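You operate a simulated robot arm through the tools that you are given. There is no shell and no other tool. Be economical: measure what you need, move in short steps, check, and stop when the job is done.

Carry out the task below with a simulated robot arm. There is one attempt and no reset: what you move stays moved.

Task
Put the black block on the middle of the mill table away on the top of the small parts bench. Then take the blue striped angle block and leave it on the left end of the steel wall bench. Then fetch the 25.4 tube block from the top of the wooden block and set it on the shelf under the steel table. Then take the pink banded lug on the door end of the tube bench and put it away on the top of the parts dryer. Then pull the upper right drawer open. Do these in the order given. Set down upright: pink banded lug.

It is judged by the outcome, as a careful person would: the job done as asked, and still so three seconds after it is handed in. It fails if anything else is knocked over, pushed out of place, dropped, spilled or broken.

Robot
A 6-joint arm with a two-finger parallel gripper on a trunk, on a base that drives. Base frame: it is fixed to the floor where the robot stands at the start and does not move with it; the origin is under the middle of the robot, x ahead of it, y to its left, z up. Lengths are in m, angles in degrees, forces in N, time in s.
With the tool pointing down near the work surface it reaches from about 0.1 to 0.64 m from the robot's upright axis, wherever it stands. Its first joint turns from -166.0 to 166.0 degrees. Places, roughly: black block (5x4x2 cm) [0.5, 0.1, 1.1]; blue striped angle block [-3.5, -0.75, 0.5]; left end of the steel wall bench [-1.2, 0.7, 0.9]; pink banded lug (7x4x5 cm) [-4.6, -3.9, 0.9]; shelf under the steel table [-1, 0.2, 0.3]; top of the parts dryer (32x24 cm) [-7.72, -3.62, 1.04]; top of the small parts bench [0.9, -3.6, 0.8]; tube block [-3.75, -2.5, 1]; upper right drawer [-6.7, -5.3, 0.8]. Payload 4.1 kg.
The tool frame sits at the grasp point between the pads (the TCP): z along the fingers, y along the line on which they close. The tips reach 0.023 m beyond it. Largest opening 0.094 m; finger width 0.038, thickness 0.01; the body of the gripper, 0.054 by 0.096 m, starts 0.039 m behind the TCP.
Orientation is that of the tool frame in the base frame, as a unit quaternion [x, y, z, w]. With the fingers straight down and closing along the base's y, the tool's x points along the base's -x, its y along +y and its z along -z.

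Tools
- The arm moves only by the tool servo_tool. Its argument "steps" is a list of rows, each a list of 7 numbers: the turn, a rotation vector about the base's x, y, z in degrees, then the shift along the base's x, y, z in mm, then the opening, from 0 (shut) to 1 (fully open). In form: [[rx, ry, rz, dx, dy, dz, fingers], ...]. A call has 1 to 8 rows; each row shifts and turns the commanded pose from where the row before left it. A row lasts 0.2 s, in which the tool goes at most 0.05 m and 8.6 degrees; a call with a longer step from one row to the next is refused whole, and so is a gripper value outside its range. A pose out of reach is approached as far as the arm can. The call stops where the force on the tool passes 40 N (or 10 N more than at its start, if that is more) or the arm is blocked; 0.2 s more then pass. The fingers move at their own pace (about 0.045 m/s each) and stop on an object; they squeeze with about 40 N. The grip force told is the motor's: it shows also when the fingers shut on nothing. Time passes only in rows, and 0.2 s behind the last, so rows that do not move let the fingers close. The reply holds the time, the measured pose of the TCP, the force on the tool along the base axes, the opening and the grip force, in the units named above and with some noise, with the torque about the TCP (base axes, N m) and any sound that the robot's microphone picked up, and new pictures: "views" is both (left out), scene, wrist or none.
- Cameras (640 x 400 px; columns grow to the right, rows downward): "scene" is now at [-0.0436, 0.2104, 1.5126]; the picture's right is [0.94, -0.34, 0.00], its down [-0.32, -0.88, -0.36] and it looks along [0.12, 0.34, -0.93] (base axes); focal length 214 px, centre (320, 200). "wrist" rides on the gripper at [0.086, 0.016, -0.074] in the tool frame; the picture's right is [-0.18, 0.98, 0.00], its down [-0.58, -0.11, -0.81] and it looks along [-0.79, -0.15, 0.59] (tool axes); focal length 243 px, centre (320, 200). There is no depth. A picture from a camera that has moved, and an enlarged one, comes with that camera's place and axes in the base frame and with its lens. The place of the scene camera against the robot may be out by one fixed shift of up to 0.012 m in any direction.
- move_column(by): slides the trunk up (or, below 0, down) by that many m; the arm and the scene camera ride with it, the base frame stays. It gives what a move gives, with no picture.
- drive_base(legs): drives the robot by 1 to 6 legs, each [ahead, turn to the left] in m and degrees, along the robot's own axes; the way and the turn of a leg run together, so that a leg with both is an arc; at most 1.5 m and 180 degrees a leg. The arm and the cameras ride along, it lands a little off, and it stops where it bumps. It gives what a move gives, and a new picture of the scene camera.
- pan_tilt(pan, tilt): turns the head with the scene camera to pan (to the left, within 155 degrees either way) and tilt (down, from -29 to 69), counted from straight ahead of the robot. It gives what a move gives, and a new picture of the scene camera.
- zoom(camera, box): a new picture of the part [left, top, right, bottom] of that camera's present view, enlarged. The clock stands still meanwhile.
- hand_in(): hands the job in; it is judged then, once.

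Work in short steps. Places have to be worked out from the pictures, the camera data and where the tool is seen: move nearer, look again, correct. Check each grasp and each placing, and mend what went wrong. You have 165 turns and 260 pictures in all, those below and enlarged ones among them. Open the gripper and draw the arm clear of the work before you hand the job in, unless the task says otherwise; then end with one line.

The tools are called after "Request:" as name(argument=value, ...) on one line, values as JSON. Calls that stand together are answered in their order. servo_tool: Moves the arm, as the interface text tells. Its arguments: {"type":"object","properties":{"steps":{"type":"array"},"views":{"type":"string","enum":["both","scene","wrist","none"]}},"required":["steps"]} The other tools are called the same way: move_column (by) slides the trunk up or down; drive_base (legs) drives the base; pan_tilt (pan, tilt) turns the head that bears the scene camera; zoom (camera, box) takes an enlarged picture of a part of a camera's view; hand_in () hands the job in.

At the start:

```text
clock: 0.0
ee_pos: [-0.2236, 0.5519, 0.9989]
orientation: [0.0, 1.0, 0.0, 0.0]
force: [0.6, 0.0, -0.1]
ft_torque: [-0.04, -0.02, 0.01]
finger_gap: 0.094
grasp_force: 0.1
trunk travel left (down, up): [-0.5, 0.09]
robot x, y, heading: [0.0013, 0.0022, 0.0]
head pan, tilt: [70.2, 68.8]
```

scene: 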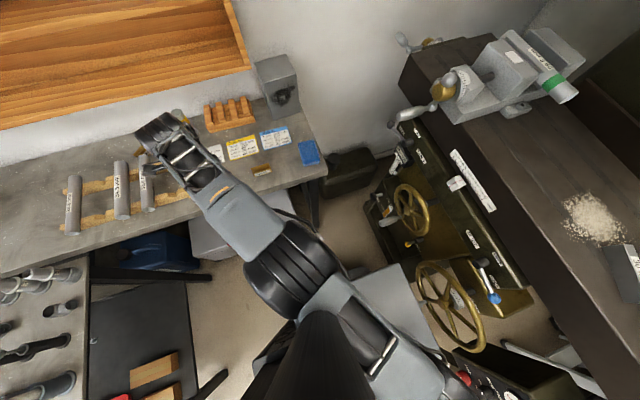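
wrist: 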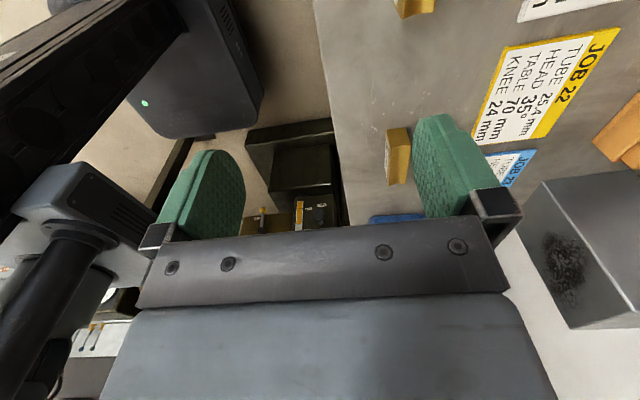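

The arm hangs over the wall bench to the left; the mill is ahead. I turn the head to look at the mill table.

Request:
pan_tilt(pan=10, tilt=45)

Request:
pan_tilt(pan=-75, tilt=20)

Request:
pan_tilt(pan=150, tilt=20)

Request:
pan_tilt(pan=-150, tilt=20)

```text
clock: 1.3
ee_pos: [-0.2228, 0.5517, 0.9996]
orientation: [0.0, 1.0, 0.0, 0.001]
force: [0.1, -0.4, 0.1]
ft_torque: [0.02, -0.01, -0.01]
finger_gap: 0.0941
grasp_force: 0.1
trunk travel left (down, up): [-0.5, 0.09]
robot x, y, heading: [-0.0029, -0.0004, 0.1]
head pan, tilt: [10.0, 45.0]
camera scene: at [0.0175, 0.172, 1.5414], right [0.17, -0.98, 0.0], down [-0.7, -0.12, -0.71], along [0.7, 0.12, -0.71], focal length 214 px, centre (320, 200)
```

scene: 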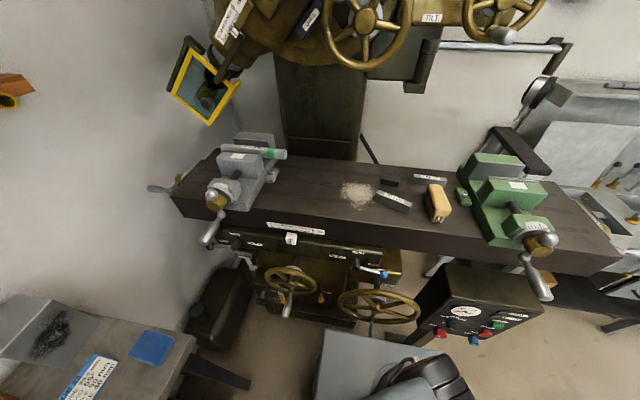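

```text
clock: 2.9
ee_pos: [-0.2226, 0.5502, 1.0001]
orientation: [0.0, 1.0, 0.0, -0.001]
force: [-0.1, -0.7, 0.8]
ft_torque: [-0.04, -0.02, -0.02]
finger_gap: 0.0939
grasp_force: 0.0
trunk travel left (down, up): [-0.5, 0.09]
robot x, y, heading: [-0.0025, -0.0056, -0.0]
head pan, tilt: [-75.0, 20.0]
camera scene: at [-0.0384, 0.0679, 1.5801], right [-0.97, -0.26, 0.0], down [-0.09, 0.33, -0.94], along [0.24, -0.91, -0.34], focal length 214 px, centre (320, 200)
```

scene: 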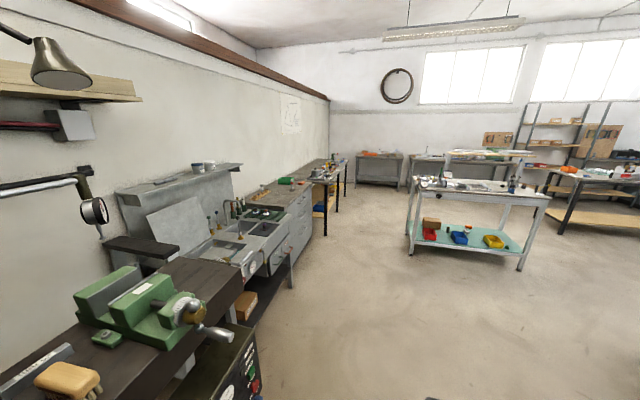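

```text
clock: 6.1
ee_pos: [-0.2236, 0.5521, 0.9992]
orientation: [0.0, 1.0, 0.0, 0.0]
force: [-0.5, -0.7, 0.5]
ft_torque: [-0.04, -0.02, 0.01]
finger_gap: 0.0941
grasp_force: 0.1
trunk travel left (down, up): [-0.5, 0.09]
robot x, y, heading: [0.0001, 0.0022, 0.2]
head pan, tilt: [150.0, 20.0]
camera scene: at [-0.1432, 0.2044, 1.5801], right [0.5, 0.87, 0.0], down [0.3, -0.17, -0.94], along [-0.81, 0.47, -0.34], focal length 214 px, centre (320, 200)
```

scene: 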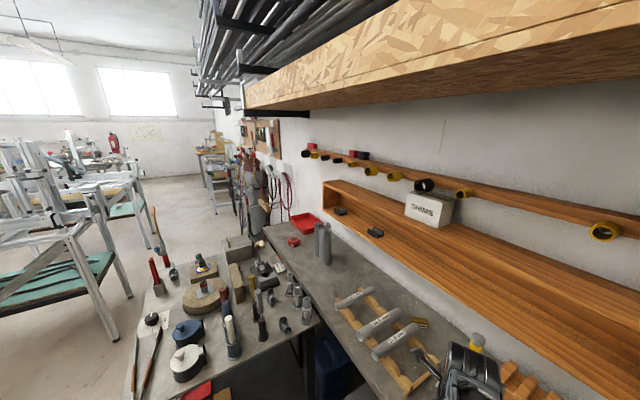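

```text
clock: 10.2
ee_pos: [-0.2242, 0.5522, 1.0013]
orientation: [0.0, 1.0, 0.0, 0.0]
force: [-0.2, -1.4, -0.3]
ft_torque: [0.0, 0.0, 0.01]
finger_gap: 0.0939
grasp_force: 0.1
trunk travel left (down, up): [-0.5, 0.09]
robot x, y, heading: [0.0019, -0.0008, -0.2]
head pan, tilt: [-150.0, 20.0]
camera scene: at [-0.1432, 0.1112, 1.5801], right [-0.5, 0.87, 0.0], down [0.3, 0.17, -0.94], along [-0.81, -0.47, -0.34], focal length 214 px, centre (320, 200)
```

scene: 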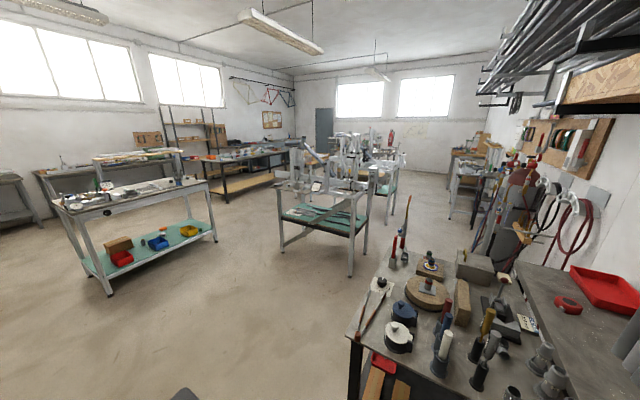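

The mill table holds chips, a labelled bar, a brush and perhaps a small black block. I look closer.

Request:
pan_tilt(pan=-15, tilt=50)

Request:
zoom(camera="scene", box=[160, 60, 400, 210])

```text
clock: 12.4
ee_pos: [-0.2231, 0.5512, 0.9984]
orientation: [0.0, 1.0, 0.0, 0.0]
force: [0.0, 0.6, -0.3]
ft_torque: [-0.03, 0.01, -0.02]
finger_gap: 0.0939
grasp_force: 0.0
trunk travel left (down, up): [-0.5, 0.09]
robot x, y, heading: [0.0022, -0.0009, 0.0]
head pan, tilt: [-15.0, 50.0]
camera scene: at [0.0118, 0.1378, 1.5346], right [-0.26, -0.97, 0.0], down [-0.74, 0.2, -0.64], along [0.62, -0.17, -0.77], focal length 214 px, centre (320, 200)
```

scene: 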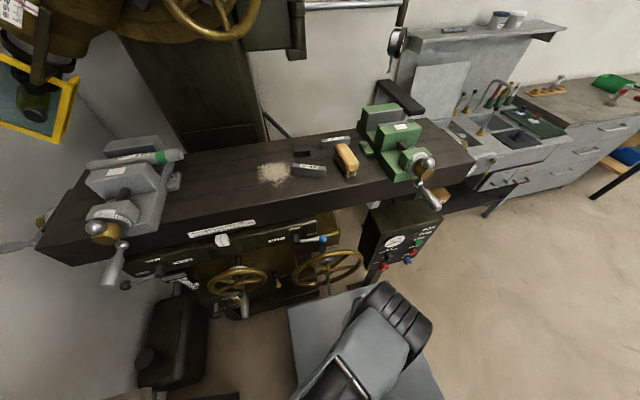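

```text
2.67 times, centred on (280, 135) of scene
camera zoom: at [0.0118, 0.1378, 1.5346], right [-0.26, -0.97, 0.0], down [-0.74, 0.2, -0.64], along [0.62, -0.17, -0.77], focal length 572 px, centre (427, 373)
```

zoom: 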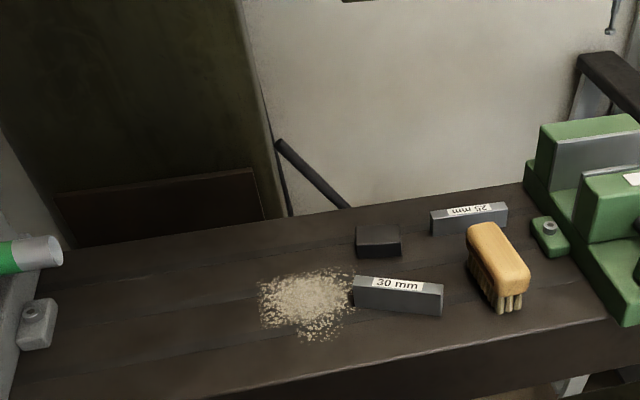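

The black block stands behind the "30 mm" bar, near [0.58, 0.04, ~1.1]. I raise the tool and swing it toward the mill in an arc at height.

Request:
servo_tool(steps=[[0, 0, 0, 0, 0, 50, 1], [0, 0, 0, 0, 0, 50, 1], [0, 0, 0, 0, 0, 50, 1], [0, 0, 0, 0, 0, 50, 1], [0, 0, 0, 0, 0, 50, 1], [0, 0, 0, 48, -10, 0, 1], [0, 0, 0, 48, -10, 0, 1], [0, 0, 0, 48, -10, 0, 1]], views="none")

Request:
servo_tool(steps=[[0, 0, 0, 48, -10, 0, 1], [0, 0, 0, 48, -10, 0, 1], [0, 0, 0, 48, -10, 0, 1], [0, 0, 0, 48, -10, 0, 1], [0, 0, 0, 40, -30, 0, 1], [0, 0, 0, 35, -35, 0, 1], [0, 0, 0, 30, -40, 0, 1], [0, 0, 0, 25, -43, 0, 1]], views="both")

```text
clock: 13.8
ee_pos: [-0.1765, 0.5115, 1.065]
orientation: [-0.005, 0.99, -0.126, 0.06]
force: [0.7, -0.9, 0.2]
ft_torque: [0.09, 0.04, 0.03]
finger_gap: 0.0941
grasp_force: 0.0
out of reach, approached as far as the arm can: row 3, 4, 5
trunk travel left (down, up): [-0.5, 0.09]
robot x, y, heading: [0.0003, 0.0002, -0.1]
head pan, tilt: [-15.0, 50.0]
stopped in row 6: the arm was blocked; the commanded pose is now the measured one
```

```text
clock: 15.6
ee_pos: [0.1424, 0.3232, 1.0643]
orientation: [-0.006, 0.99, -0.128, 0.058]
force: [0.3, -0.7, -0.7]
ft_torque: [-0.02, -0.01, -0.03]
finger_gap: 0.094
grasp_force: 0.1
trunk travel left (down, up): [-0.5, 0.09]
robot x, y, heading: [-0.0008, 0.0012, -0.0]
head pan, tilt: [-15.0, 50.0]
camera scene: at [0.012, 0.1372, 1.5346], right [-0.26, -0.97, 0.0], down [-0.74, 0.2, -0.64], along [0.62, -0.17, -0.77], focal length 214 px, centre (320, 200)
camera wrist: at [0.0478, 0.3546, 1.121], right [0.19, 0.95, -0.23], down [0.48, 0.11, 0.87], along [0.86, -0.27, -0.44], focal length 243 px, centre (320, 200)
```

scene: 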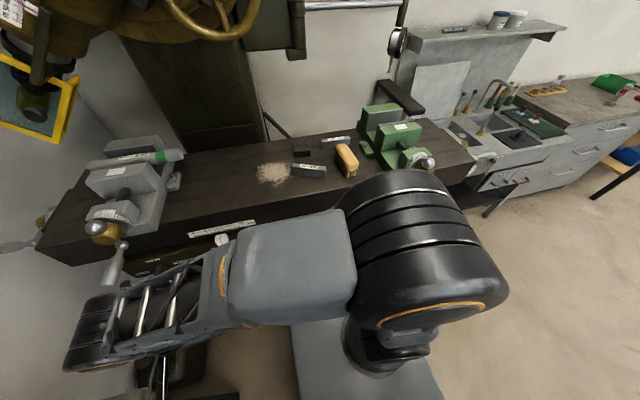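
wrist: 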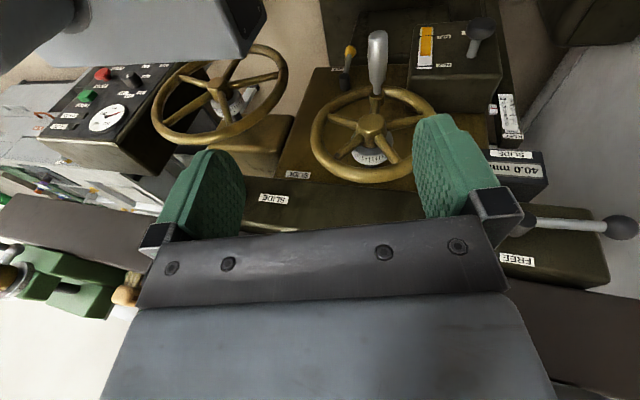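

The arm hit its height limit, and the tool tilted by about 15°. I raise the trunk, straighten the tool, and lift more here where the radius is smaller.

Request:
move_column(by=0.09)

Request:
servo_tool(steps=[[7.4, 3.3, 0, 0, 0, 10, 1], [7.3, 3.3, 0, 0, 0, 30, 1], [0, 0, 0, 0, 0, 40, 1], [0, 0, 0, 0, 0, 40, 1]], views="both")

```text
clock: 16.8
ee_pos: [0.1426, 0.3245, 1.1535]
orientation: [-0.004, 0.99, -0.129, 0.058]
force: [-0.4, -0.1, 0.2]
ft_torque: [0.01, 0.02, 0.01]
finger_gap: 0.0939
grasp_force: 0.0
trunk travel left (down, up): [-0.59, 0.0]
robot x, y, heading: [-0.0006, -0.0008, 0.0]
head pan, tilt: [-15.0, 50.0]
```

```text
clock: 17.8
ee_pos: [0.1432, 0.3233, 1.2764]
orientation: [-0.005, 1.0, 0.001, 0.002]
force: [-0.1, -0.1, -1.2]
ft_torque: [0.01, 0.02, -0.01]
finger_gap: 0.0938
grasp_force: 0.0
trunk travel left (down, up): [-0.59, 0.0]
robot x, y, heading: [-0.0003, 0.0006, -0.1]
head pan, tilt: [-15.0, 50.0]
camera scene: at [0.0118, 0.1375, 1.6245], right [-0.26, -0.97, 0.0], down [-0.74, 0.2, -0.64], along [0.62, -0.17, -0.77], focal length 214 px, centre (320, 200)
camera wrist: at [0.0565, 0.3371, 1.3496], right [0.17, 0.98, 0.0], down [0.58, -0.1, 0.81], along [0.8, -0.14, -0.59], focal length 243 px, centre (320, 200)
```

scene: 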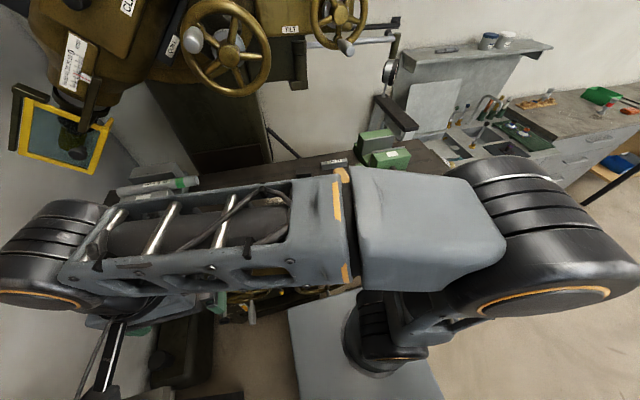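
wrist: 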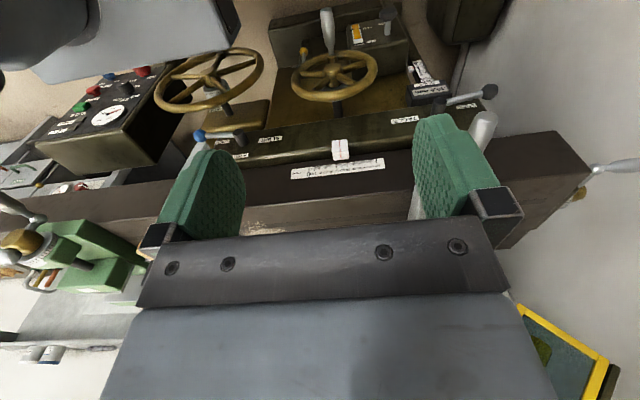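

From two scene heights the block's top is near [0.57, 0.05, 1.115]. I move the tool over toward it.

Request:
servo_tool(steps=[[0, 0, 0, 35, -34, -5, 1], [0, 0, 0, 35, -34, -5, 1], [0, 0, 0, 35, -34, -5, 1], [0, 0, 0, 35, -34, -5, 1], [0, 0, 0, 35, -34, -5, 1], [0, 0, 0, 35, -34, -5, 1], [0, 0, 0, 35, -34, -5, 1], [0, 0, 0, 35, -34, -5, 1]], views="wrist")

```text
clock: 19.6
ee_pos: [0.4205, 0.0521, 1.2342]
orientation: [-0.006, 1.0, 0.0, 0.002]
force: [0.5, 0.4, -0.2]
ft_torque: [0.01, 0.01, 0.02]
finger_gap: 0.0941
grasp_force: 0.0
trunk travel left (down, up): [-0.59, 0.0]
robot x, y, heading: [-0.0017, 0.0046, 0.0]
head pan, tilt: [-15.0, 50.0]
camera wrist: at [0.3333, 0.0667, 1.3073], right [0.17, 0.98, 0.0], down [0.58, -0.1, 0.81], along [0.8, -0.14, -0.59], focal length 243 px, centre (320, 200)
```

wrist: 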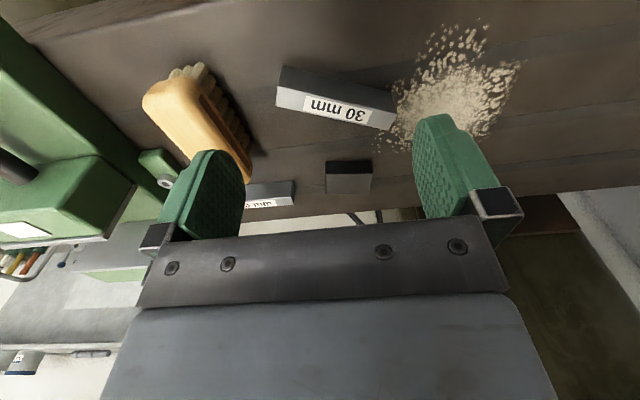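

The block shows plainly between bar and back edge, top centre about [0.565, 0.06]. I enlarge to see its yaw.

Request:
zoom(camera="wrist", box=[240, 100, 440, 225])

```text
3.20 times, centred on (340, 162) of wrist
camera zoom: at [0.3333, 0.0667, 1.3073], right [0.17, 0.98, 0.0], down [0.58, -0.1, 0.81], along [0.8, -0.14, -0.59], focal length 776 px, centre (256, 320)
```

zoom: 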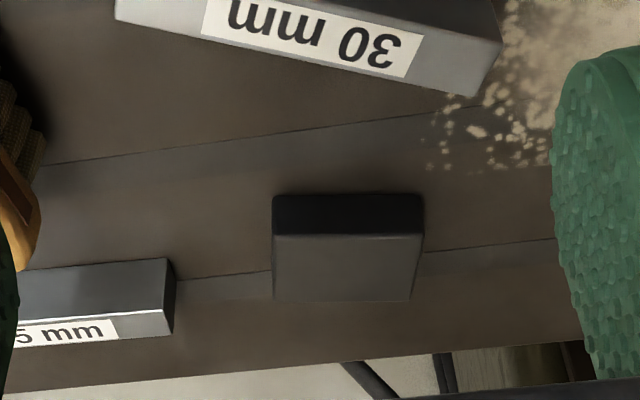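

Block centre ≈ [0.56, 0.06], yawed about -9°. I turn the tool with it and come to just above.

Request:
servo_tool(steps=[[0, 0, -4.5, 35, 2, 0, 1], [0, 0, -4.5, 35, 2, -5, 1], [0, 0, 0, 35, 2, -10, 1], [0, 0, 0, 25, 2, -25, 1], [0, 0, 0, 0, 0, -20, 1]], views="both")

```text
clock: 20.8
ee_pos: [0.5515, 0.0591, 1.1731]
orientation: [0.075, 0.997, -0.001, 0.002]
force: [-0.2, 0.6, -0.1]
ft_torque: [0.02, -0.01, -0.02]
finger_gap: 0.0937
grasp_force: 0.0
trunk travel left (down, up): [-0.59, 0.0]
robot x, y, heading: [0.0005, -0.0008, -0.3]
head pan, tilt: [-15.0, 50.0]
camera scene: at [0.012, 0.1377, 1.6246], right [-0.26, -0.97, 0.0], down [-0.74, 0.2, -0.64], along [0.62, -0.17, -0.77], focal length 214 px, centre (320, 200)
camera wrist: at [0.4674, 0.0879, 1.2462], right [0.33, 0.94, 0.0], down [0.56, -0.19, 0.81], along [0.76, -0.26, -0.59], focal length 243 px, centre (320, 200)
```

scene: 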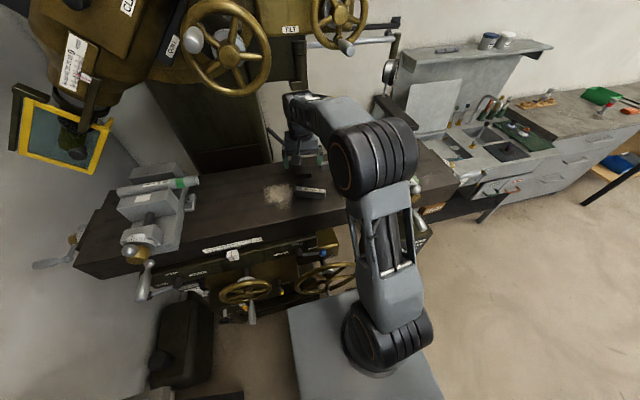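
wrist: 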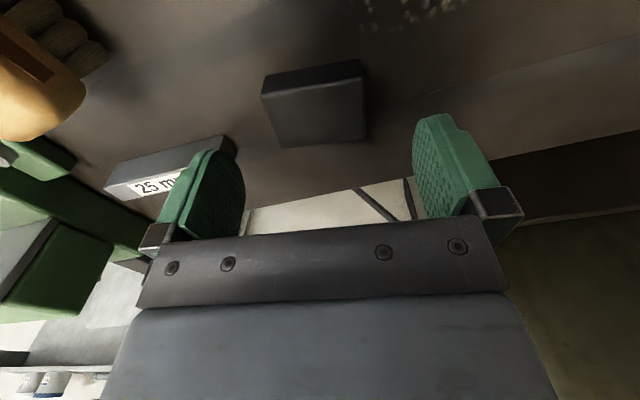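

Consistent sizing puts the block's top near z 1.135 and centre near [0.54, 0.062]. I shift 11 mm back and descend, tips staying just off the table.

Request:
servo_tool(steps=[[0, 0, 0, -11, 2, 0, 1], [0, 0, 0, 0, 0, -10, 1], [0, 0, 0, 0, 0, -10, 1], [0, 0, 0, 0, 0, -8, 1], [0, 0, 0, 0, 0, 0, 1]], views="wrist")

```text
clock: 22.0
ee_pos: [0.5418, 0.0622, 1.1453]
orientation: [0.075, 0.997, -0.001, 0.001]
force: [0.7, 0.0, -1.1]
ft_torque: [-0.05, 0.04, -0.04]
finger_gap: 0.0937
grasp_force: 0.0
trunk travel left (down, up): [-0.59, 0.0]
robot x, y, heading: [0.0021, -0.0014, 0.0]
head pan, tilt: [-15.0, 50.0]
camera wrist: at [0.4582, 0.0904, 1.2185], right [0.33, 0.95, 0.0], down [0.56, -0.19, 0.81], along [0.76, -0.26, -0.59], focal length 243 px, centre (320, 200)
```

wrist: 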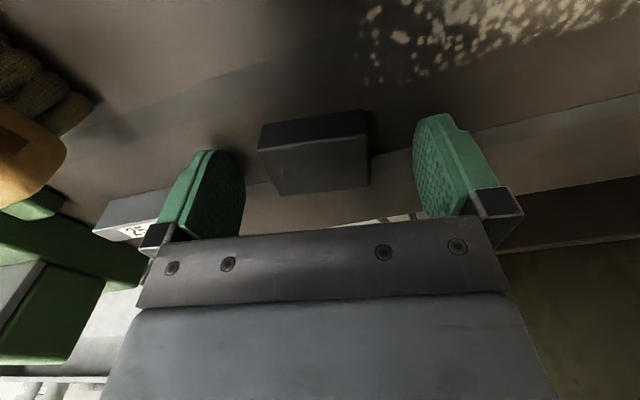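

The block is centred between the pads. I lower 6 mm more and close.

Request:
servo_tool(steps=[[0, 0, 0, 0, -2, -3, 1], [0, 0, 0, 0, 0, -3, 1], [0, 0, 0, 0, 0, 0, 0.3], [0, 0, 0, 0, 0, 0, 0.3], [0, 0, 0, 0, 0, 0, 0.3], [0, 0, 0, 0, 0, 0, 0.3]], views="wrist")

```text
clock: 23.4
ee_pos: [0.5411, 0.0599, 1.1425]
orientation: [0.074, 0.997, 0.0, 0.004]
force: [1.7, -2.6, 32.2]
ft_torque: [-0.25, 0.68, 0.01]
finger_gap: 0.0497
grasp_force: 40.2
trunk travel left (down, up): [-0.59, 0.0]
robot x, y, heading: [-0.0004, -0.0023, 0.0]
head pan, tilt: [-15.0, 50.0]
camera wrist: at [0.4567, 0.0879, 1.2156], right [0.33, 0.94, 0.0], down [0.55, -0.19, 0.81], along [0.77, -0.26, -0.58], focal length 243 px, centre (320, 200)
```

wrist: 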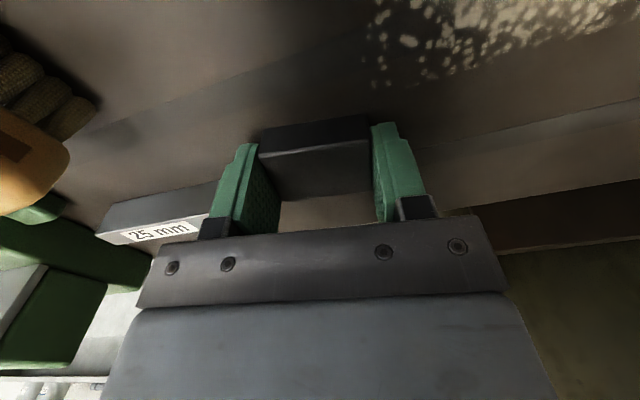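

Grip holds at 5 cm with the tips just touching the table (z≈1.119). I lift and draw back.

Request:
servo_tool(steps=[[0, 0, 0, 0, 0, 10, 0.3], [0, 0, 0, 0, 0, 15, 0.3], [0, 0, 0, -10, 0, 20, 0.3], [0, 0, 0, -40, 0, 20, 0.3], [0, 0, 0, -45, 0, 20, 0.3], [0, 0, 0, -45, 0, 0, 0.3], [0, 0, 0, -45, 0, 0, 0.3], [0, 0, 0, -45, 0, 0, 0.3]], views="both")

Request:
pan_tilt(pan=-100, tilt=25)

```text
clock: 25.2
ee_pos: [0.3109, 0.0596, 1.2259]
orientation: [0.074, 0.997, 0.0, 0.003]
force: [-0.9, 0.3, -2.6]
ft_torque: [0.02, 0.0, 0.0]
finger_gap: 0.0497
grasp_force: 39.9
trunk travel left (down, up): [-0.59, 0.0]
robot x, y, heading: [0.0012, -0.002, -0.3]
head pan, tilt: [-15.0, 50.0]
camera scene: at [0.0109, 0.1374, 1.6246], right [-0.26, -0.97, 0.0], down [-0.74, 0.2, -0.64], along [0.62, -0.17, -0.77], focal length 214 px, centre (320, 200)
camera wrist: at [0.2259, 0.0873, 1.2989], right [0.33, 0.95, 0.0], down [0.56, -0.19, 0.81], along [0.76, -0.26, -0.59], focal length 243 px, centre (320, 200)
```

scene: 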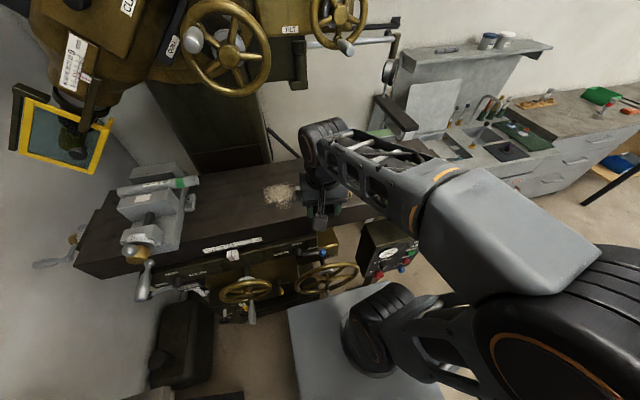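
wrist: 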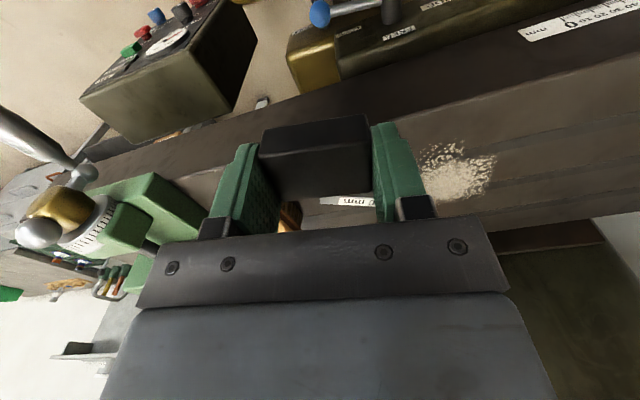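

```text
clock: 26.8
ee_pos: [0.3117, 0.0595, 1.2253]
orientation: [0.073, 0.997, -0.001, 0.002]
force: [-0.1, -0.2, -3.2]
ft_torque: [0.01, -0.01, 0.0]
finger_gap: 0.0495
grasp_force: 39.9
trunk travel left (down, up): [-0.59, 0.0]
robot x, y, heading: [-0.0022, -0.0023, 0.1]
head pan, tilt: [-100.0, 25.0]
camera scene: at [-0.0782, 0.0668, 1.662], right [-0.98, 0.17, 0.0], down [0.07, 0.42, -0.91], along [-0.16, -0.89, -0.42], focal length 214 px, centre (320, 200)
```

scene: 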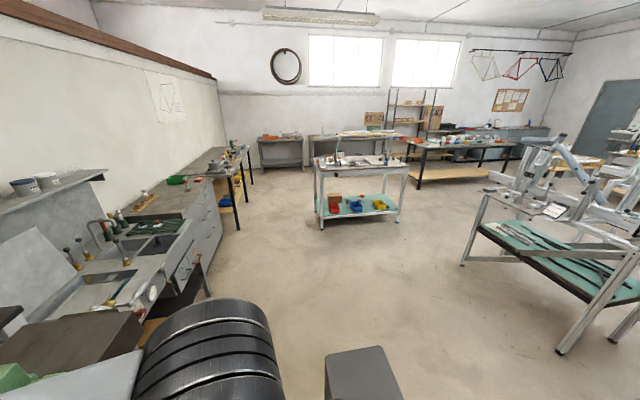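

The block is held. The small-parts bench is the black-legged one along the far right wall. I back off slightly, turn right and drive there.

Request:
drive_base(legs=[[-0.1, 0], [0, -86], [1.5, 0], [0.9, 0]])

```text
clock: 42.9
ee_pos: [0.1302, -2.6988, 1.2255]
orientation: [0.739, 0.674, -0.002, 0.001]
force: [0.9, 0.4, -1.9]
ft_torque: [0.01, -0.02, -0.05]
finger_gap: 0.0496
grasp_force: 40.2
trunk travel left (down, up): [-0.59, 0.0]
robot x, y, heading: [0.0521, -2.3922, -86.8]
head pan, tilt: [-100.0, 25.0]
camera scene: at [0.1222, -2.3208, 1.6621], right [0.12, 0.99, 0.0], down [0.42, -0.05, -0.91], along [-0.9, 0.11, -0.42], focal length 214 px, centre (320, 200)
```

scene: 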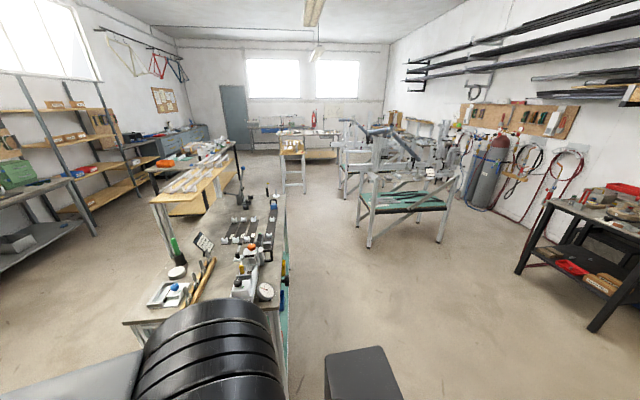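

I look toward the small-parts bench ahead-left.

Request:
pan_tilt(pan=30, tilt=35)

```text
clock: 45.0
ee_pos: [0.1317, -2.6987, 1.2255]
orientation: [0.739, 0.674, -0.002, 0.0]
force: [0.1, -0.2, -3.1]
ft_torque: [0.0, 0.03, 0.0]
finger_gap: 0.0496
grasp_force: 39.9
trunk travel left (down, up): [-0.59, 0.0]
robot x, y, heading: [0.0492, -2.3903, -86.6]
head pan, tilt: [30.0, 35.0]
camera scene: at [0.2619, -2.4049, 1.6463], right [-0.84, -0.55, 0.0], down [-0.31, 0.48, -0.82], along [0.45, -0.69, -0.57], focal length 214 px, centre (320, 200)
```

scene: 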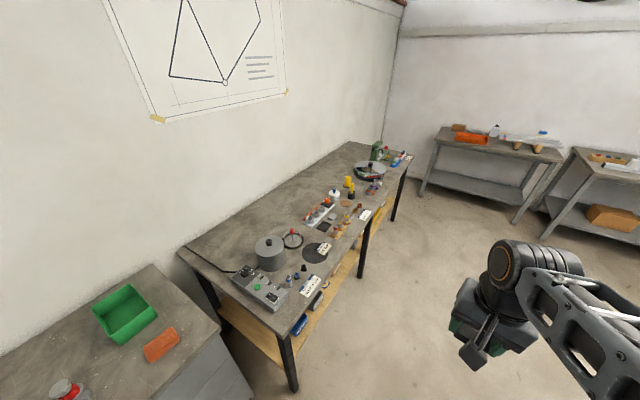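

The bench is 0.58–1.25 in x, with items along the front and a bare strip behind. I drive alongside its middle.

Request:
drive_base(legs=[[0, 5], [1.1, 0], [0, -5]])

Request:
pan_tilt(pan=85, tilt=50)

```text
clock: 51.7
ee_pos: [0.3018, -3.7815, 1.2255]
orientation: [0.733, 0.68, -0.002, 0.001]
force: [0.2, 0.1, -3.5]
ft_torque: [-0.03, 0.0, -0.01]
finger_gap: 0.0496
grasp_force: 39.9
trunk travel left (down, up): [-0.59, 0.0]
robot x, y, heading: [0.217, -3.4723, -85.9]
head pan, tilt: [30.0, 35.0]
camera scene: at [0.428, -3.4848, 1.6463], right [-0.83, -0.56, 0.0], down [-0.32, 0.47, -0.82], along [0.46, -0.68, -0.57], focal length 214 px, centre (320, 200)
```

scene: 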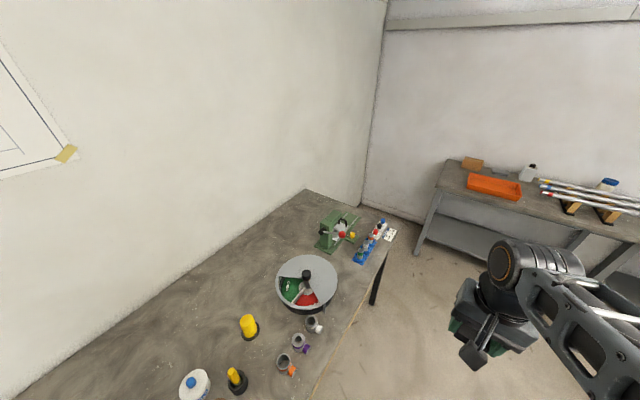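

```text
clock: 52.9
ee_pos: [0.3015, -3.7816, 1.226]
orientation: [0.734, 0.68, -0.002, 0.0]
force: [0.1, 0.3, -2.3]
ft_torque: [0.01, 0.01, 0.01]
finger_gap: 0.0495
grasp_force: 40.3
trunk travel left (down, up): [-0.59, 0.0]
robot x, y, heading: [0.2207, -3.4766, -85.7]
head pan, tilt: [85.0, 50.0]
camera scene: at [0.4557, -3.413, 1.6246], right [-0.01, -1.0, 0.0], down [-0.77, 0.01, -0.64], along [0.64, -0.01, -0.77], focal length 214 px, centre (320, 200)
```

scene: 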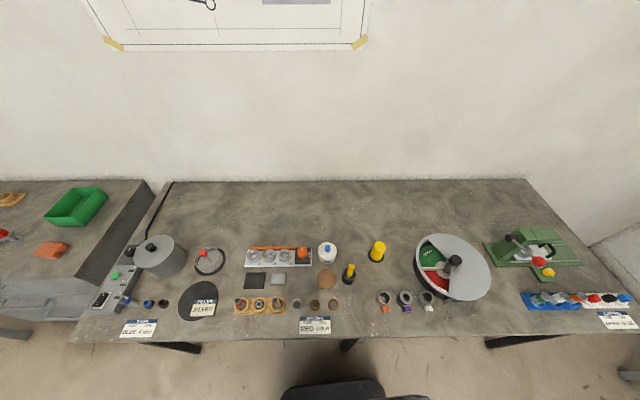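

Between the "RED GRIP" card and the small pots there is a free patch near [0.65, -3.55]. I lower the trunk and swing the tool over it at height.

Request:
move_column(by=-0.22)

Request:
servo_tool(steps=[[0, 0, 0, 30, 20, 0, 0.3], [0, 0, 0, 40, 26, 0, 0.3], [0, 0, 0, 40, 26, 0, 0.3], [0, 0, 0, 40, 26, 0, 0.3], [0, 0, 0, 40, 26, 0, 0.3], [0, 0, 0, 40, 26, 0, 0.3], [0, 0, 0, 40, 26, 0, 0.3], [0, 0, 0, 40, 26, 0, 0.3]], views="none")

Request:
servo_tool(steps=[[0, 0, 0, 38, 26, 0, 0.3], [0, 0, 0, 0, 0, -30, 0.3], [0, 0, 0, 0, 0, -30, 0.3]], views="both")

```text
clock: 55.2
ee_pos: [0.3022, -3.7811, 1.0057]
orientation: [0.733, 0.68, -0.001, 0.0]
force: [0.0, -0.3, -3.1]
ft_torque: [-0.02, -0.01, -0.03]
finger_gap: 0.0498
grasp_force: 40.2
trunk travel left (down, up): [-0.37, 0.22]
robot x, y, heading: [0.2191, -3.4796, -85.9]
head pan, tilt: [85.0, 50.0]
```

```text
clock: 57.0
ee_pos: [0.6115, -3.5789, 1.008]
orientation: [0.733, 0.68, -0.002, 0.001]
force: [0.3, -0.7, -2.3]
ft_torque: [0.01, -0.03, 0.01]
finger_gap: 0.0496
grasp_force: 39.9
trunk travel left (down, up): [-0.37, 0.22]
robot x, y, heading: [0.2178, -3.4746, -85.7]
head pan, tilt: [85.0, 50.0]
```

```text
clock: 57.8
ee_pos: [0.649, -3.5514, 0.9446]
orientation: [0.733, 0.681, -0.002, 0.001]
force: [-0.1, -0.6, -2.3]
ft_torque: [0.03, 0.0, -0.04]
finger_gap: 0.0498
grasp_force: 40.6
trunk travel left (down, up): [-0.37, 0.22]
robot x, y, heading: [0.2208, -3.4764, -86.0]
head pan, tilt: [85.0, 50.0]
camera scene: at [0.4557, -3.4129, 1.4046], right [-0.01, -1.0, 0.0], down [-0.77, 0.01, -0.64], along [0.64, -0.01, -0.77], focal length 214 px, centre (320, 200)
camera wrist: at [0.6712, -3.4679, 1.0187], right [0.97, -0.26, 0.0], down [-0.15, -0.57, 0.81], along [-0.21, -0.78, -0.59], focal length 243 px, centre (320, 200)
```

scene: 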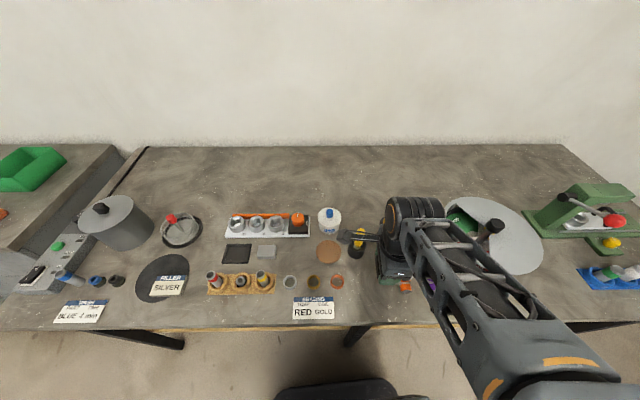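
wrist: 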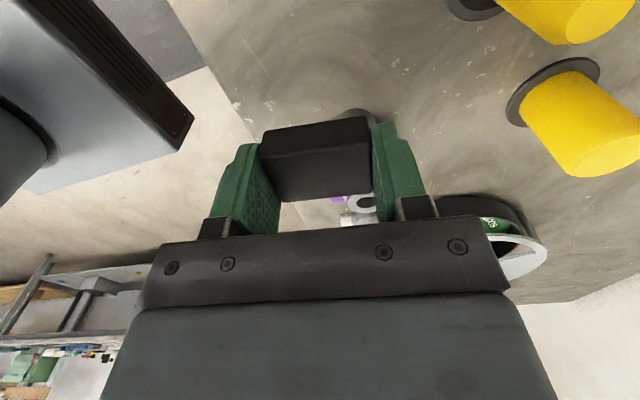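

The patch below is clear, with the nearest pot about 6 cm beyond in -y. I shift 7 mm away from it and go down.

Request:
servo_tool(steps=[[0, 0, 0, -3, 7, -20, 0.3], [0, 0, 0, 0, 0, -25, 0.3], [0, 0, 0, 0, 0, -25, 0.3], [0, 0, 0, 0, 0, -20, 0.3], [0, 0, 0, 0, 0, -10, 0.3]], views="both")

```text
clock: 59.0
ee_pos: [0.6473, -3.545, 0.8428]
orientation: [0.733, 0.68, -0.002, 0.001]
force: [0.1, -0.4, -2.4]
ft_torque: [-0.02, 0.01, 0.0]
finger_gap: 0.0497
grasp_force: 39.9
trunk travel left (down, up): [-0.37, 0.22]
robot x, y, heading: [0.2185, -3.477, -85.7]
head pan, tilt: [85.0, 50.0]
camera scene: at [0.456, -3.4128, 1.4045], right [-0.01, -1.0, 0.0], down [-0.77, 0.01, -0.64], along [0.64, -0.01, -0.77], focal length 214 px, centre (320, 200)
camera wrist: at [0.6692, -3.4617, 0.9168], right [0.97, -0.26, 0.0], down [-0.15, -0.57, 0.81], along [-0.21, -0.78, -0.59], focal length 243 px, centre (320, 200)
```

scene: 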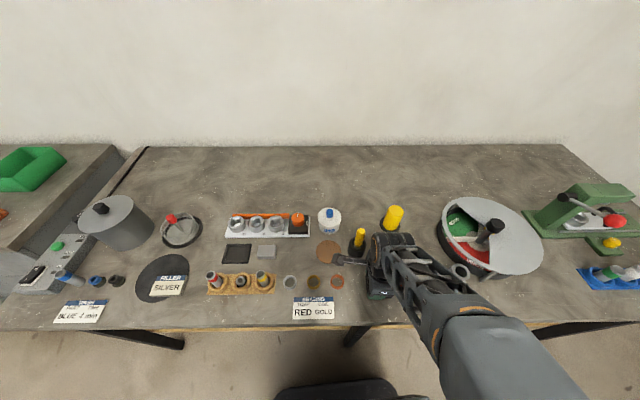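
wrist: 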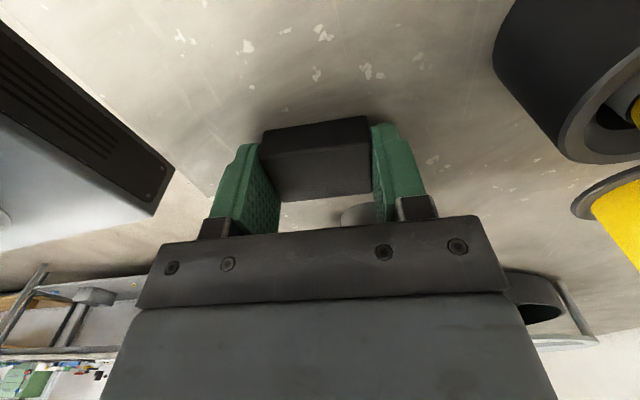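

No contact yet; I creep down.

Request:
servo_tool(steps=[[0, 0, 0, 0, 0, -4, 0.3], [0, 0, 0, 0, 0, -4, 0.3], [0, 0, 0, 0, 0, -4, 0.3], [0, 0, 0, 0, 0, -4, 0.3]], views="none")

```text
clock: 59.6
ee_pos: [0.6465, -3.5464, 0.8431]
orientation: [0.733, 0.68, 0.0, 0.004]
force: [-11.2, 0.9, 21.2]
ft_torque: [0.55, 0.94, 0.17]
finger_gap: 0.0495
grasp_force: 39.7
trunk travel left (down, up): [-0.37, 0.22]
robot x, y, heading: [0.2192, -3.4753, -85.8]
head pan, tilt: [85.0, 50.0]
stopped in row 2: the force on the tool passed its limit (the readings are from after the stop); the commanded pose is now the measured one
```

Contact: the bench top is at about 0.82. I open a little and rise.

Request:
servo_tool(steps=[[0, 0, 0, 0, 0, 1, 0.7], [0, 0, 0, 0, 0, 0, 0.7], [0, 0, 0, 0, 0, 0, 0.7], [0, 0, 0, 0, 0, 20, 0.7], [0, 0, 0, 0, 0, 40, 0.7], [0, 0, 0, 0, 0, 40, 0.7], [0, 0, 0, 0, 0, 40, 0.7]], views="both")

```text
clock: 61.2
ee_pos: [0.6458, -3.5458, 0.9823]
orientation: [0.733, 0.68, 0.0, 0.002]
force: [0.3, -0.5, -0.1]
ft_torque: [0.01, -0.02, 0.0]
finger_gap: 0.0657
grasp_force: 0.1
trunk travel left (down, up): [-0.37, 0.22]
robot x, y, heading: [0.2192, -3.4731, -85.3]
head pan, tilt: [85.0, 50.0]
camera scene: at [0.4558, -3.4128, 1.4045], right [-0.01, -1.0, 0.0], down [-0.77, 0.01, -0.64], along [0.64, -0.01, -0.77], focal length 214 px, centre (320, 200)
camera wrist: at [0.6677, -3.4609, 1.0561], right [0.97, -0.26, 0.01], down [-0.16, -0.57, 0.81], along [-0.2, -0.78, -0.59], focal length 243 px, centre (320, 200)
```

scene: 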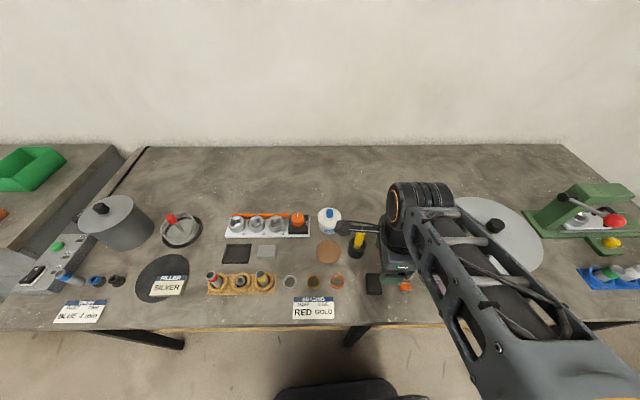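
wrist: 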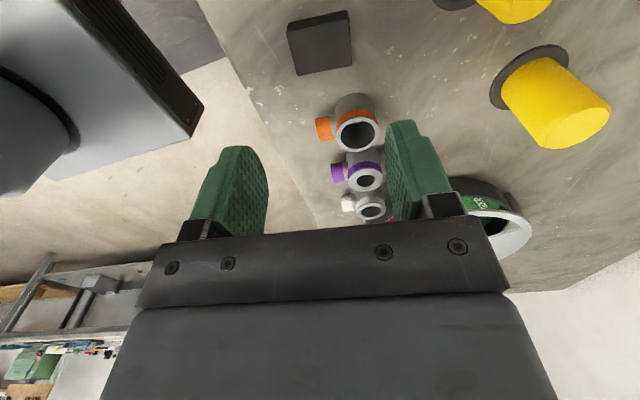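

The black block sits on the small-parts bench. I draw the arm back over the aisle, then drive north-west to find the angle block.

Request:
servo_tool(steps=[[0, 0, 0, -40, -26, 10, 0.7], [0, 0, 0, -40, -26, 10, 0.7], [0, 0, 0, -40, -26, 0, 0.7], [0, 0, 0, -40, -26, 0, 0.7], [0, 0, 0, -40, -26, 0, 0.7], [0, 0, 0, -40, -26, 0, 0.7], [0, 0, 0, -40, -26, 0, 0.7], [0, 0, 0, -40, -26, 0, 0.7]], views="none")

Request:
drive_base(legs=[[-1.2, 0], [-1.1, 0], [0, -84]])

Request:
pan_tilt(pan=0, tilt=20)

```text
clock: 63.0
ee_pos: [0.3264, -3.7564, 1.003]
orientation: [0.733, 0.681, 0.001, 0.004]
force: [0.6, -0.2, 0.6]
ft_torque: [-0.04, 0.01, 0.01]
finger_gap: 0.0659
grasp_force: 0.1
trunk travel left (down, up): [-0.37, 0.22]
robot x, y, heading: [0.2139, -3.4749, -85.9]
head pan, tilt: [85.0, 50.0]
```

```text
clock: 77.9
ee_pos: [-0.2379, -1.3416, 1.0027]
orientation: [1.0, 0.024, -0.001, 0.004]
force: [-0.4, -0.2, -0.6]
ft_torque: [0.0, -0.03, 0.02]
finger_gap: 0.0658
grasp_force: 0.1
trunk travel left (down, up): [-0.37, 0.22]
robot x, y, heading: [0.0274, -1.2008, -168.8]
head pan, tilt: [85.0, 50.0]
camera scene: at [0.1247, -1.4379, 1.4046], right [-0.99, -0.11, 0.0], down [-0.08, 0.76, -0.64], along [0.07, -0.64, -0.77], focal length 214 px, centre (320, 200)
```

scene: 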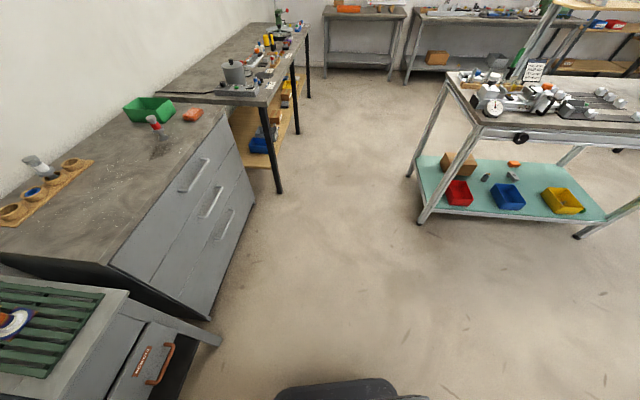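

```text
clock: 79.5
ee_pos: [-0.2372, -1.3422, 1.004]
orientation: [1.0, 0.022, -0.001, 0.004]
force: [0.3, -0.2, 0.7]
ft_torque: [0.02, -0.01, -0.01]
finger_gap: 0.0659
grasp_force: 0.0
trunk travel left (down, up): [-0.37, 0.22]
robot x, y, heading: [0.0324, -1.2015, -168.8]
head pan, tilt: [0.0, 20.0]
camera scene: at [0.0251, -1.3794, 1.4501], right [-0.19, 0.98, 0.0], down [0.34, 0.07, -0.94], along [-0.92, -0.18, -0.34], focal length 214 px, centre (320, 200)
```

scene: 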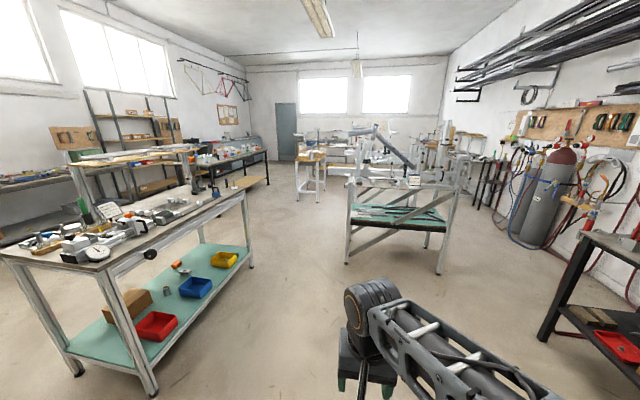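

I enlarge the frame table, whose shelf may hold the angle block.

Request:
zoom(camera="scene", box=[280, 110, 520, 260])

```text
2.67 times, centred on (400, 185) of scene
camera zoom: at [0.0251, -1.3794, 1.4501], right [-0.19, 0.98, 0.0], down [0.34, 0.07, -0.94], along [-0.92, -0.18, -0.34], focal length 572 px, centre (107, 240)
```

zoom: 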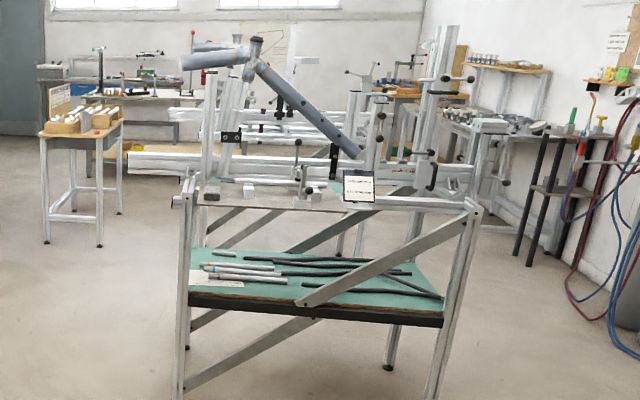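

The second frame table, behind, is the likely place of the angle block (x≈-3.5). I go through the gap between the dark steel table and the first frame table, in stages.

Request:
drive_base(legs=[[0, -28.6], [1.34, 0], [0, -36]])

```text
clock: 89.2
ee_pos: [-1.4718, -0.6284, 1.0039]
orientation: [0.863, -0.506, -0.004, 0.003]
force: [0.0, -0.6, 0.1]
ft_torque: [-0.04, 0.01, 0.04]
finger_gap: 0.066
grasp_force: 0.1
trunk travel left (down, up): [-0.37, 0.22]
robot x, y, heading: [-1.2261, -0.8013, 127.8]
head pan, tilt: [0.0, 20.0]
camera scene: at [-1.3816, -0.8882, 1.4501], right [0.79, 0.61, 0.0], down [0.21, -0.27, -0.94], along [-0.57, 0.74, -0.34], focal length 214 px, centre (320, 200)
```

scene: 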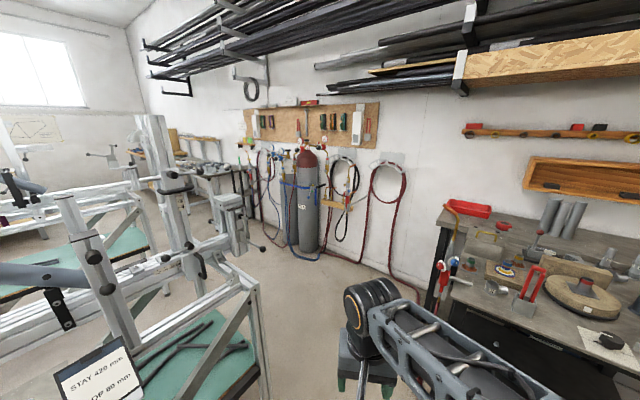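

The passage is ~0.7 m wide; the steel table's corner is about 0.3 m right of my line, so I steer 7° left and go through, then face west.

Request:
drive_base(legs=[[0, 7], [1.05, 0], [0, 45]])

```text
clock: 97.2
ee_pos: [-2.2579, -0.1434, 1.0024]
orientation: [0.997, -0.074, -0.003, 0.003]
force: [0.2, 0.3, -0.1]
ft_torque: [0.01, -0.02, 0.05]
finger_gap: 0.0658
grasp_force: 0.1
trunk travel left (down, up): [-0.37, 0.22]
robot x, y, heading: [-1.9705, -0.0554, -179.8]
head pan, tilt: [0.0, 20.0]
camera scene: at [-2.007, -0.2308, 1.4501], right [0.0, 1.0, 0.0], down [0.34, 0.0, -0.94], along [-0.94, 0.0, -0.34], focal length 214 px, centre (320, 200)
```

scene: 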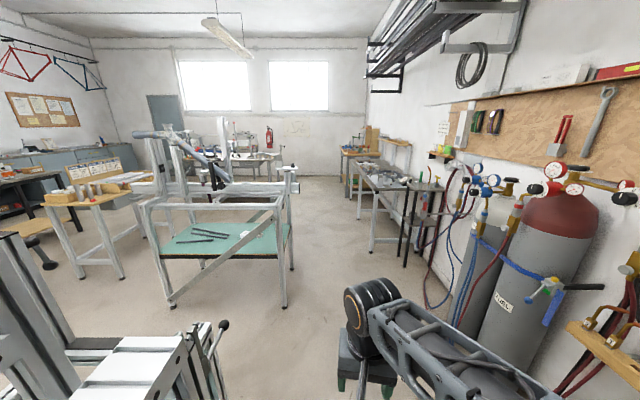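

The second frame table stands ahead-left with a teal shelf; I enlarge it.

Request:
zoom(camera="scene", box=[130, 170, 310, 282])

```text
3.56 times, centred on (220, 226) of scene
camera zoom: at [-2.007, -0.2308, 1.4501], right [0.0, 1.0, 0.0], down [0.34, 0.0, -0.94], along [-0.94, 0.0, -0.34], focal length 763 px, centre (676, 108)
```

zoom: 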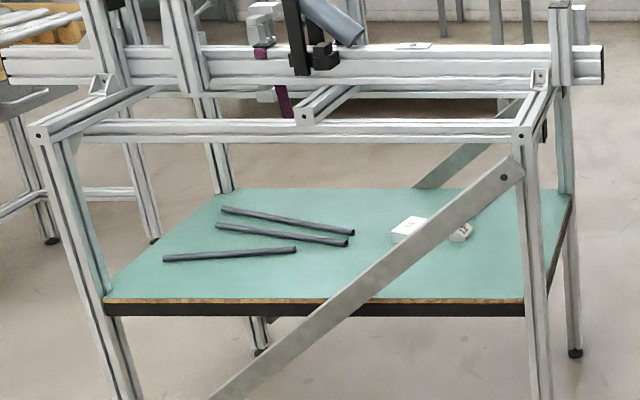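

A white block and a smaller one sit on the shelf behind the brace around [-3.7, -0.8]. I drive alongside the table's open north end and look in.

Request:
drive_base(legs=[[0, -2], [1.4, 0], [0, 2]])

Request:
pan_tilt(pan=75, tilt=45)

```text
clock: 105.0
ee_pos: [-3.662, -0.1067, 1.0035]
orientation: [0.998, -0.068, -0.002, 0.003]
force: [-0.4, 0.0, -0.2]
ft_torque: [-0.02, 0.02, 0.01]
finger_gap: 0.0659
grasp_force: 0.0
trunk travel left (down, up): [-0.37, 0.22]
robot x, y, heading: [-3.3747, -0.0142, -179.2]
head pan, tilt: [0.0, 20.0]
camera scene: at [-3.4091, -0.1917, 1.4501], right [-0.01, 1.0, 0.0], down [0.34, 0.0, -0.94], along [-0.94, -0.01, -0.34], focal length 214 px, centre (320, 200)
```

scene: 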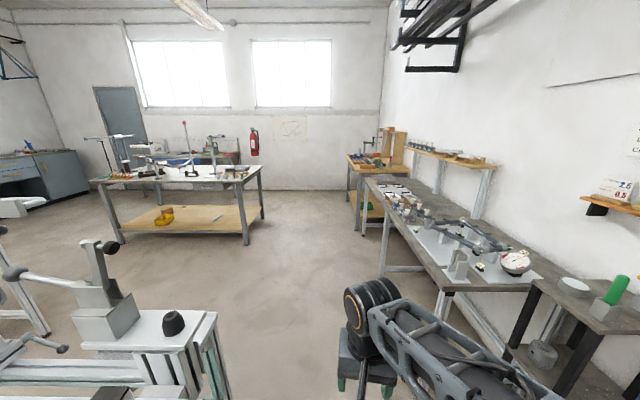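

```text
clock: 106.5
ee_pos: [-3.6625, -0.1052, 1.0029]
orientation: [0.998, -0.068, -0.002, 0.003]
force: [0.5, 0.5, 0.2]
ft_torque: [0.05, 0.0, 0.02]
finger_gap: 0.0658
grasp_force: 0.1
trunk travel left (down, up): [-0.37, 0.22]
robot x, y, heading: [-3.3767, -0.0168, -179.6]
head pan, tilt: [75.0, 45.0]
camera scene: at [-3.3362, -0.2694, 1.4115], right [-0.97, 0.25, 0.0], down [0.18, 0.68, -0.71], along [-0.18, -0.69, -0.71], focal length 214 px, centre (320, 200)
```

scene: 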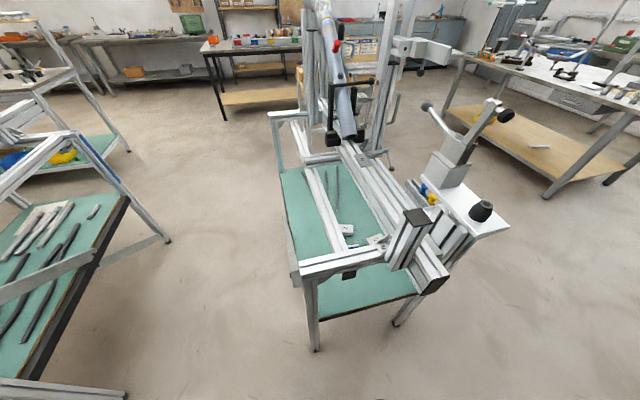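

Request:
zoom(camera="scene", box=[270, 180, 470, 305])

```text
3.20 times, centred on (370, 242) of scene
camera zoom: at [-3.3362, -0.2694, 1.4115], right [-0.97, 0.25, 0.0], down [0.18, 0.68, -0.71], along [-0.18, -0.69, -0.71], focal length 686 px, centre (160, 64)
```

zoom: 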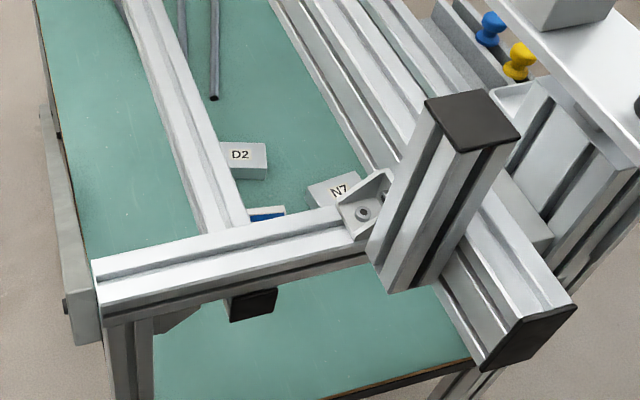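

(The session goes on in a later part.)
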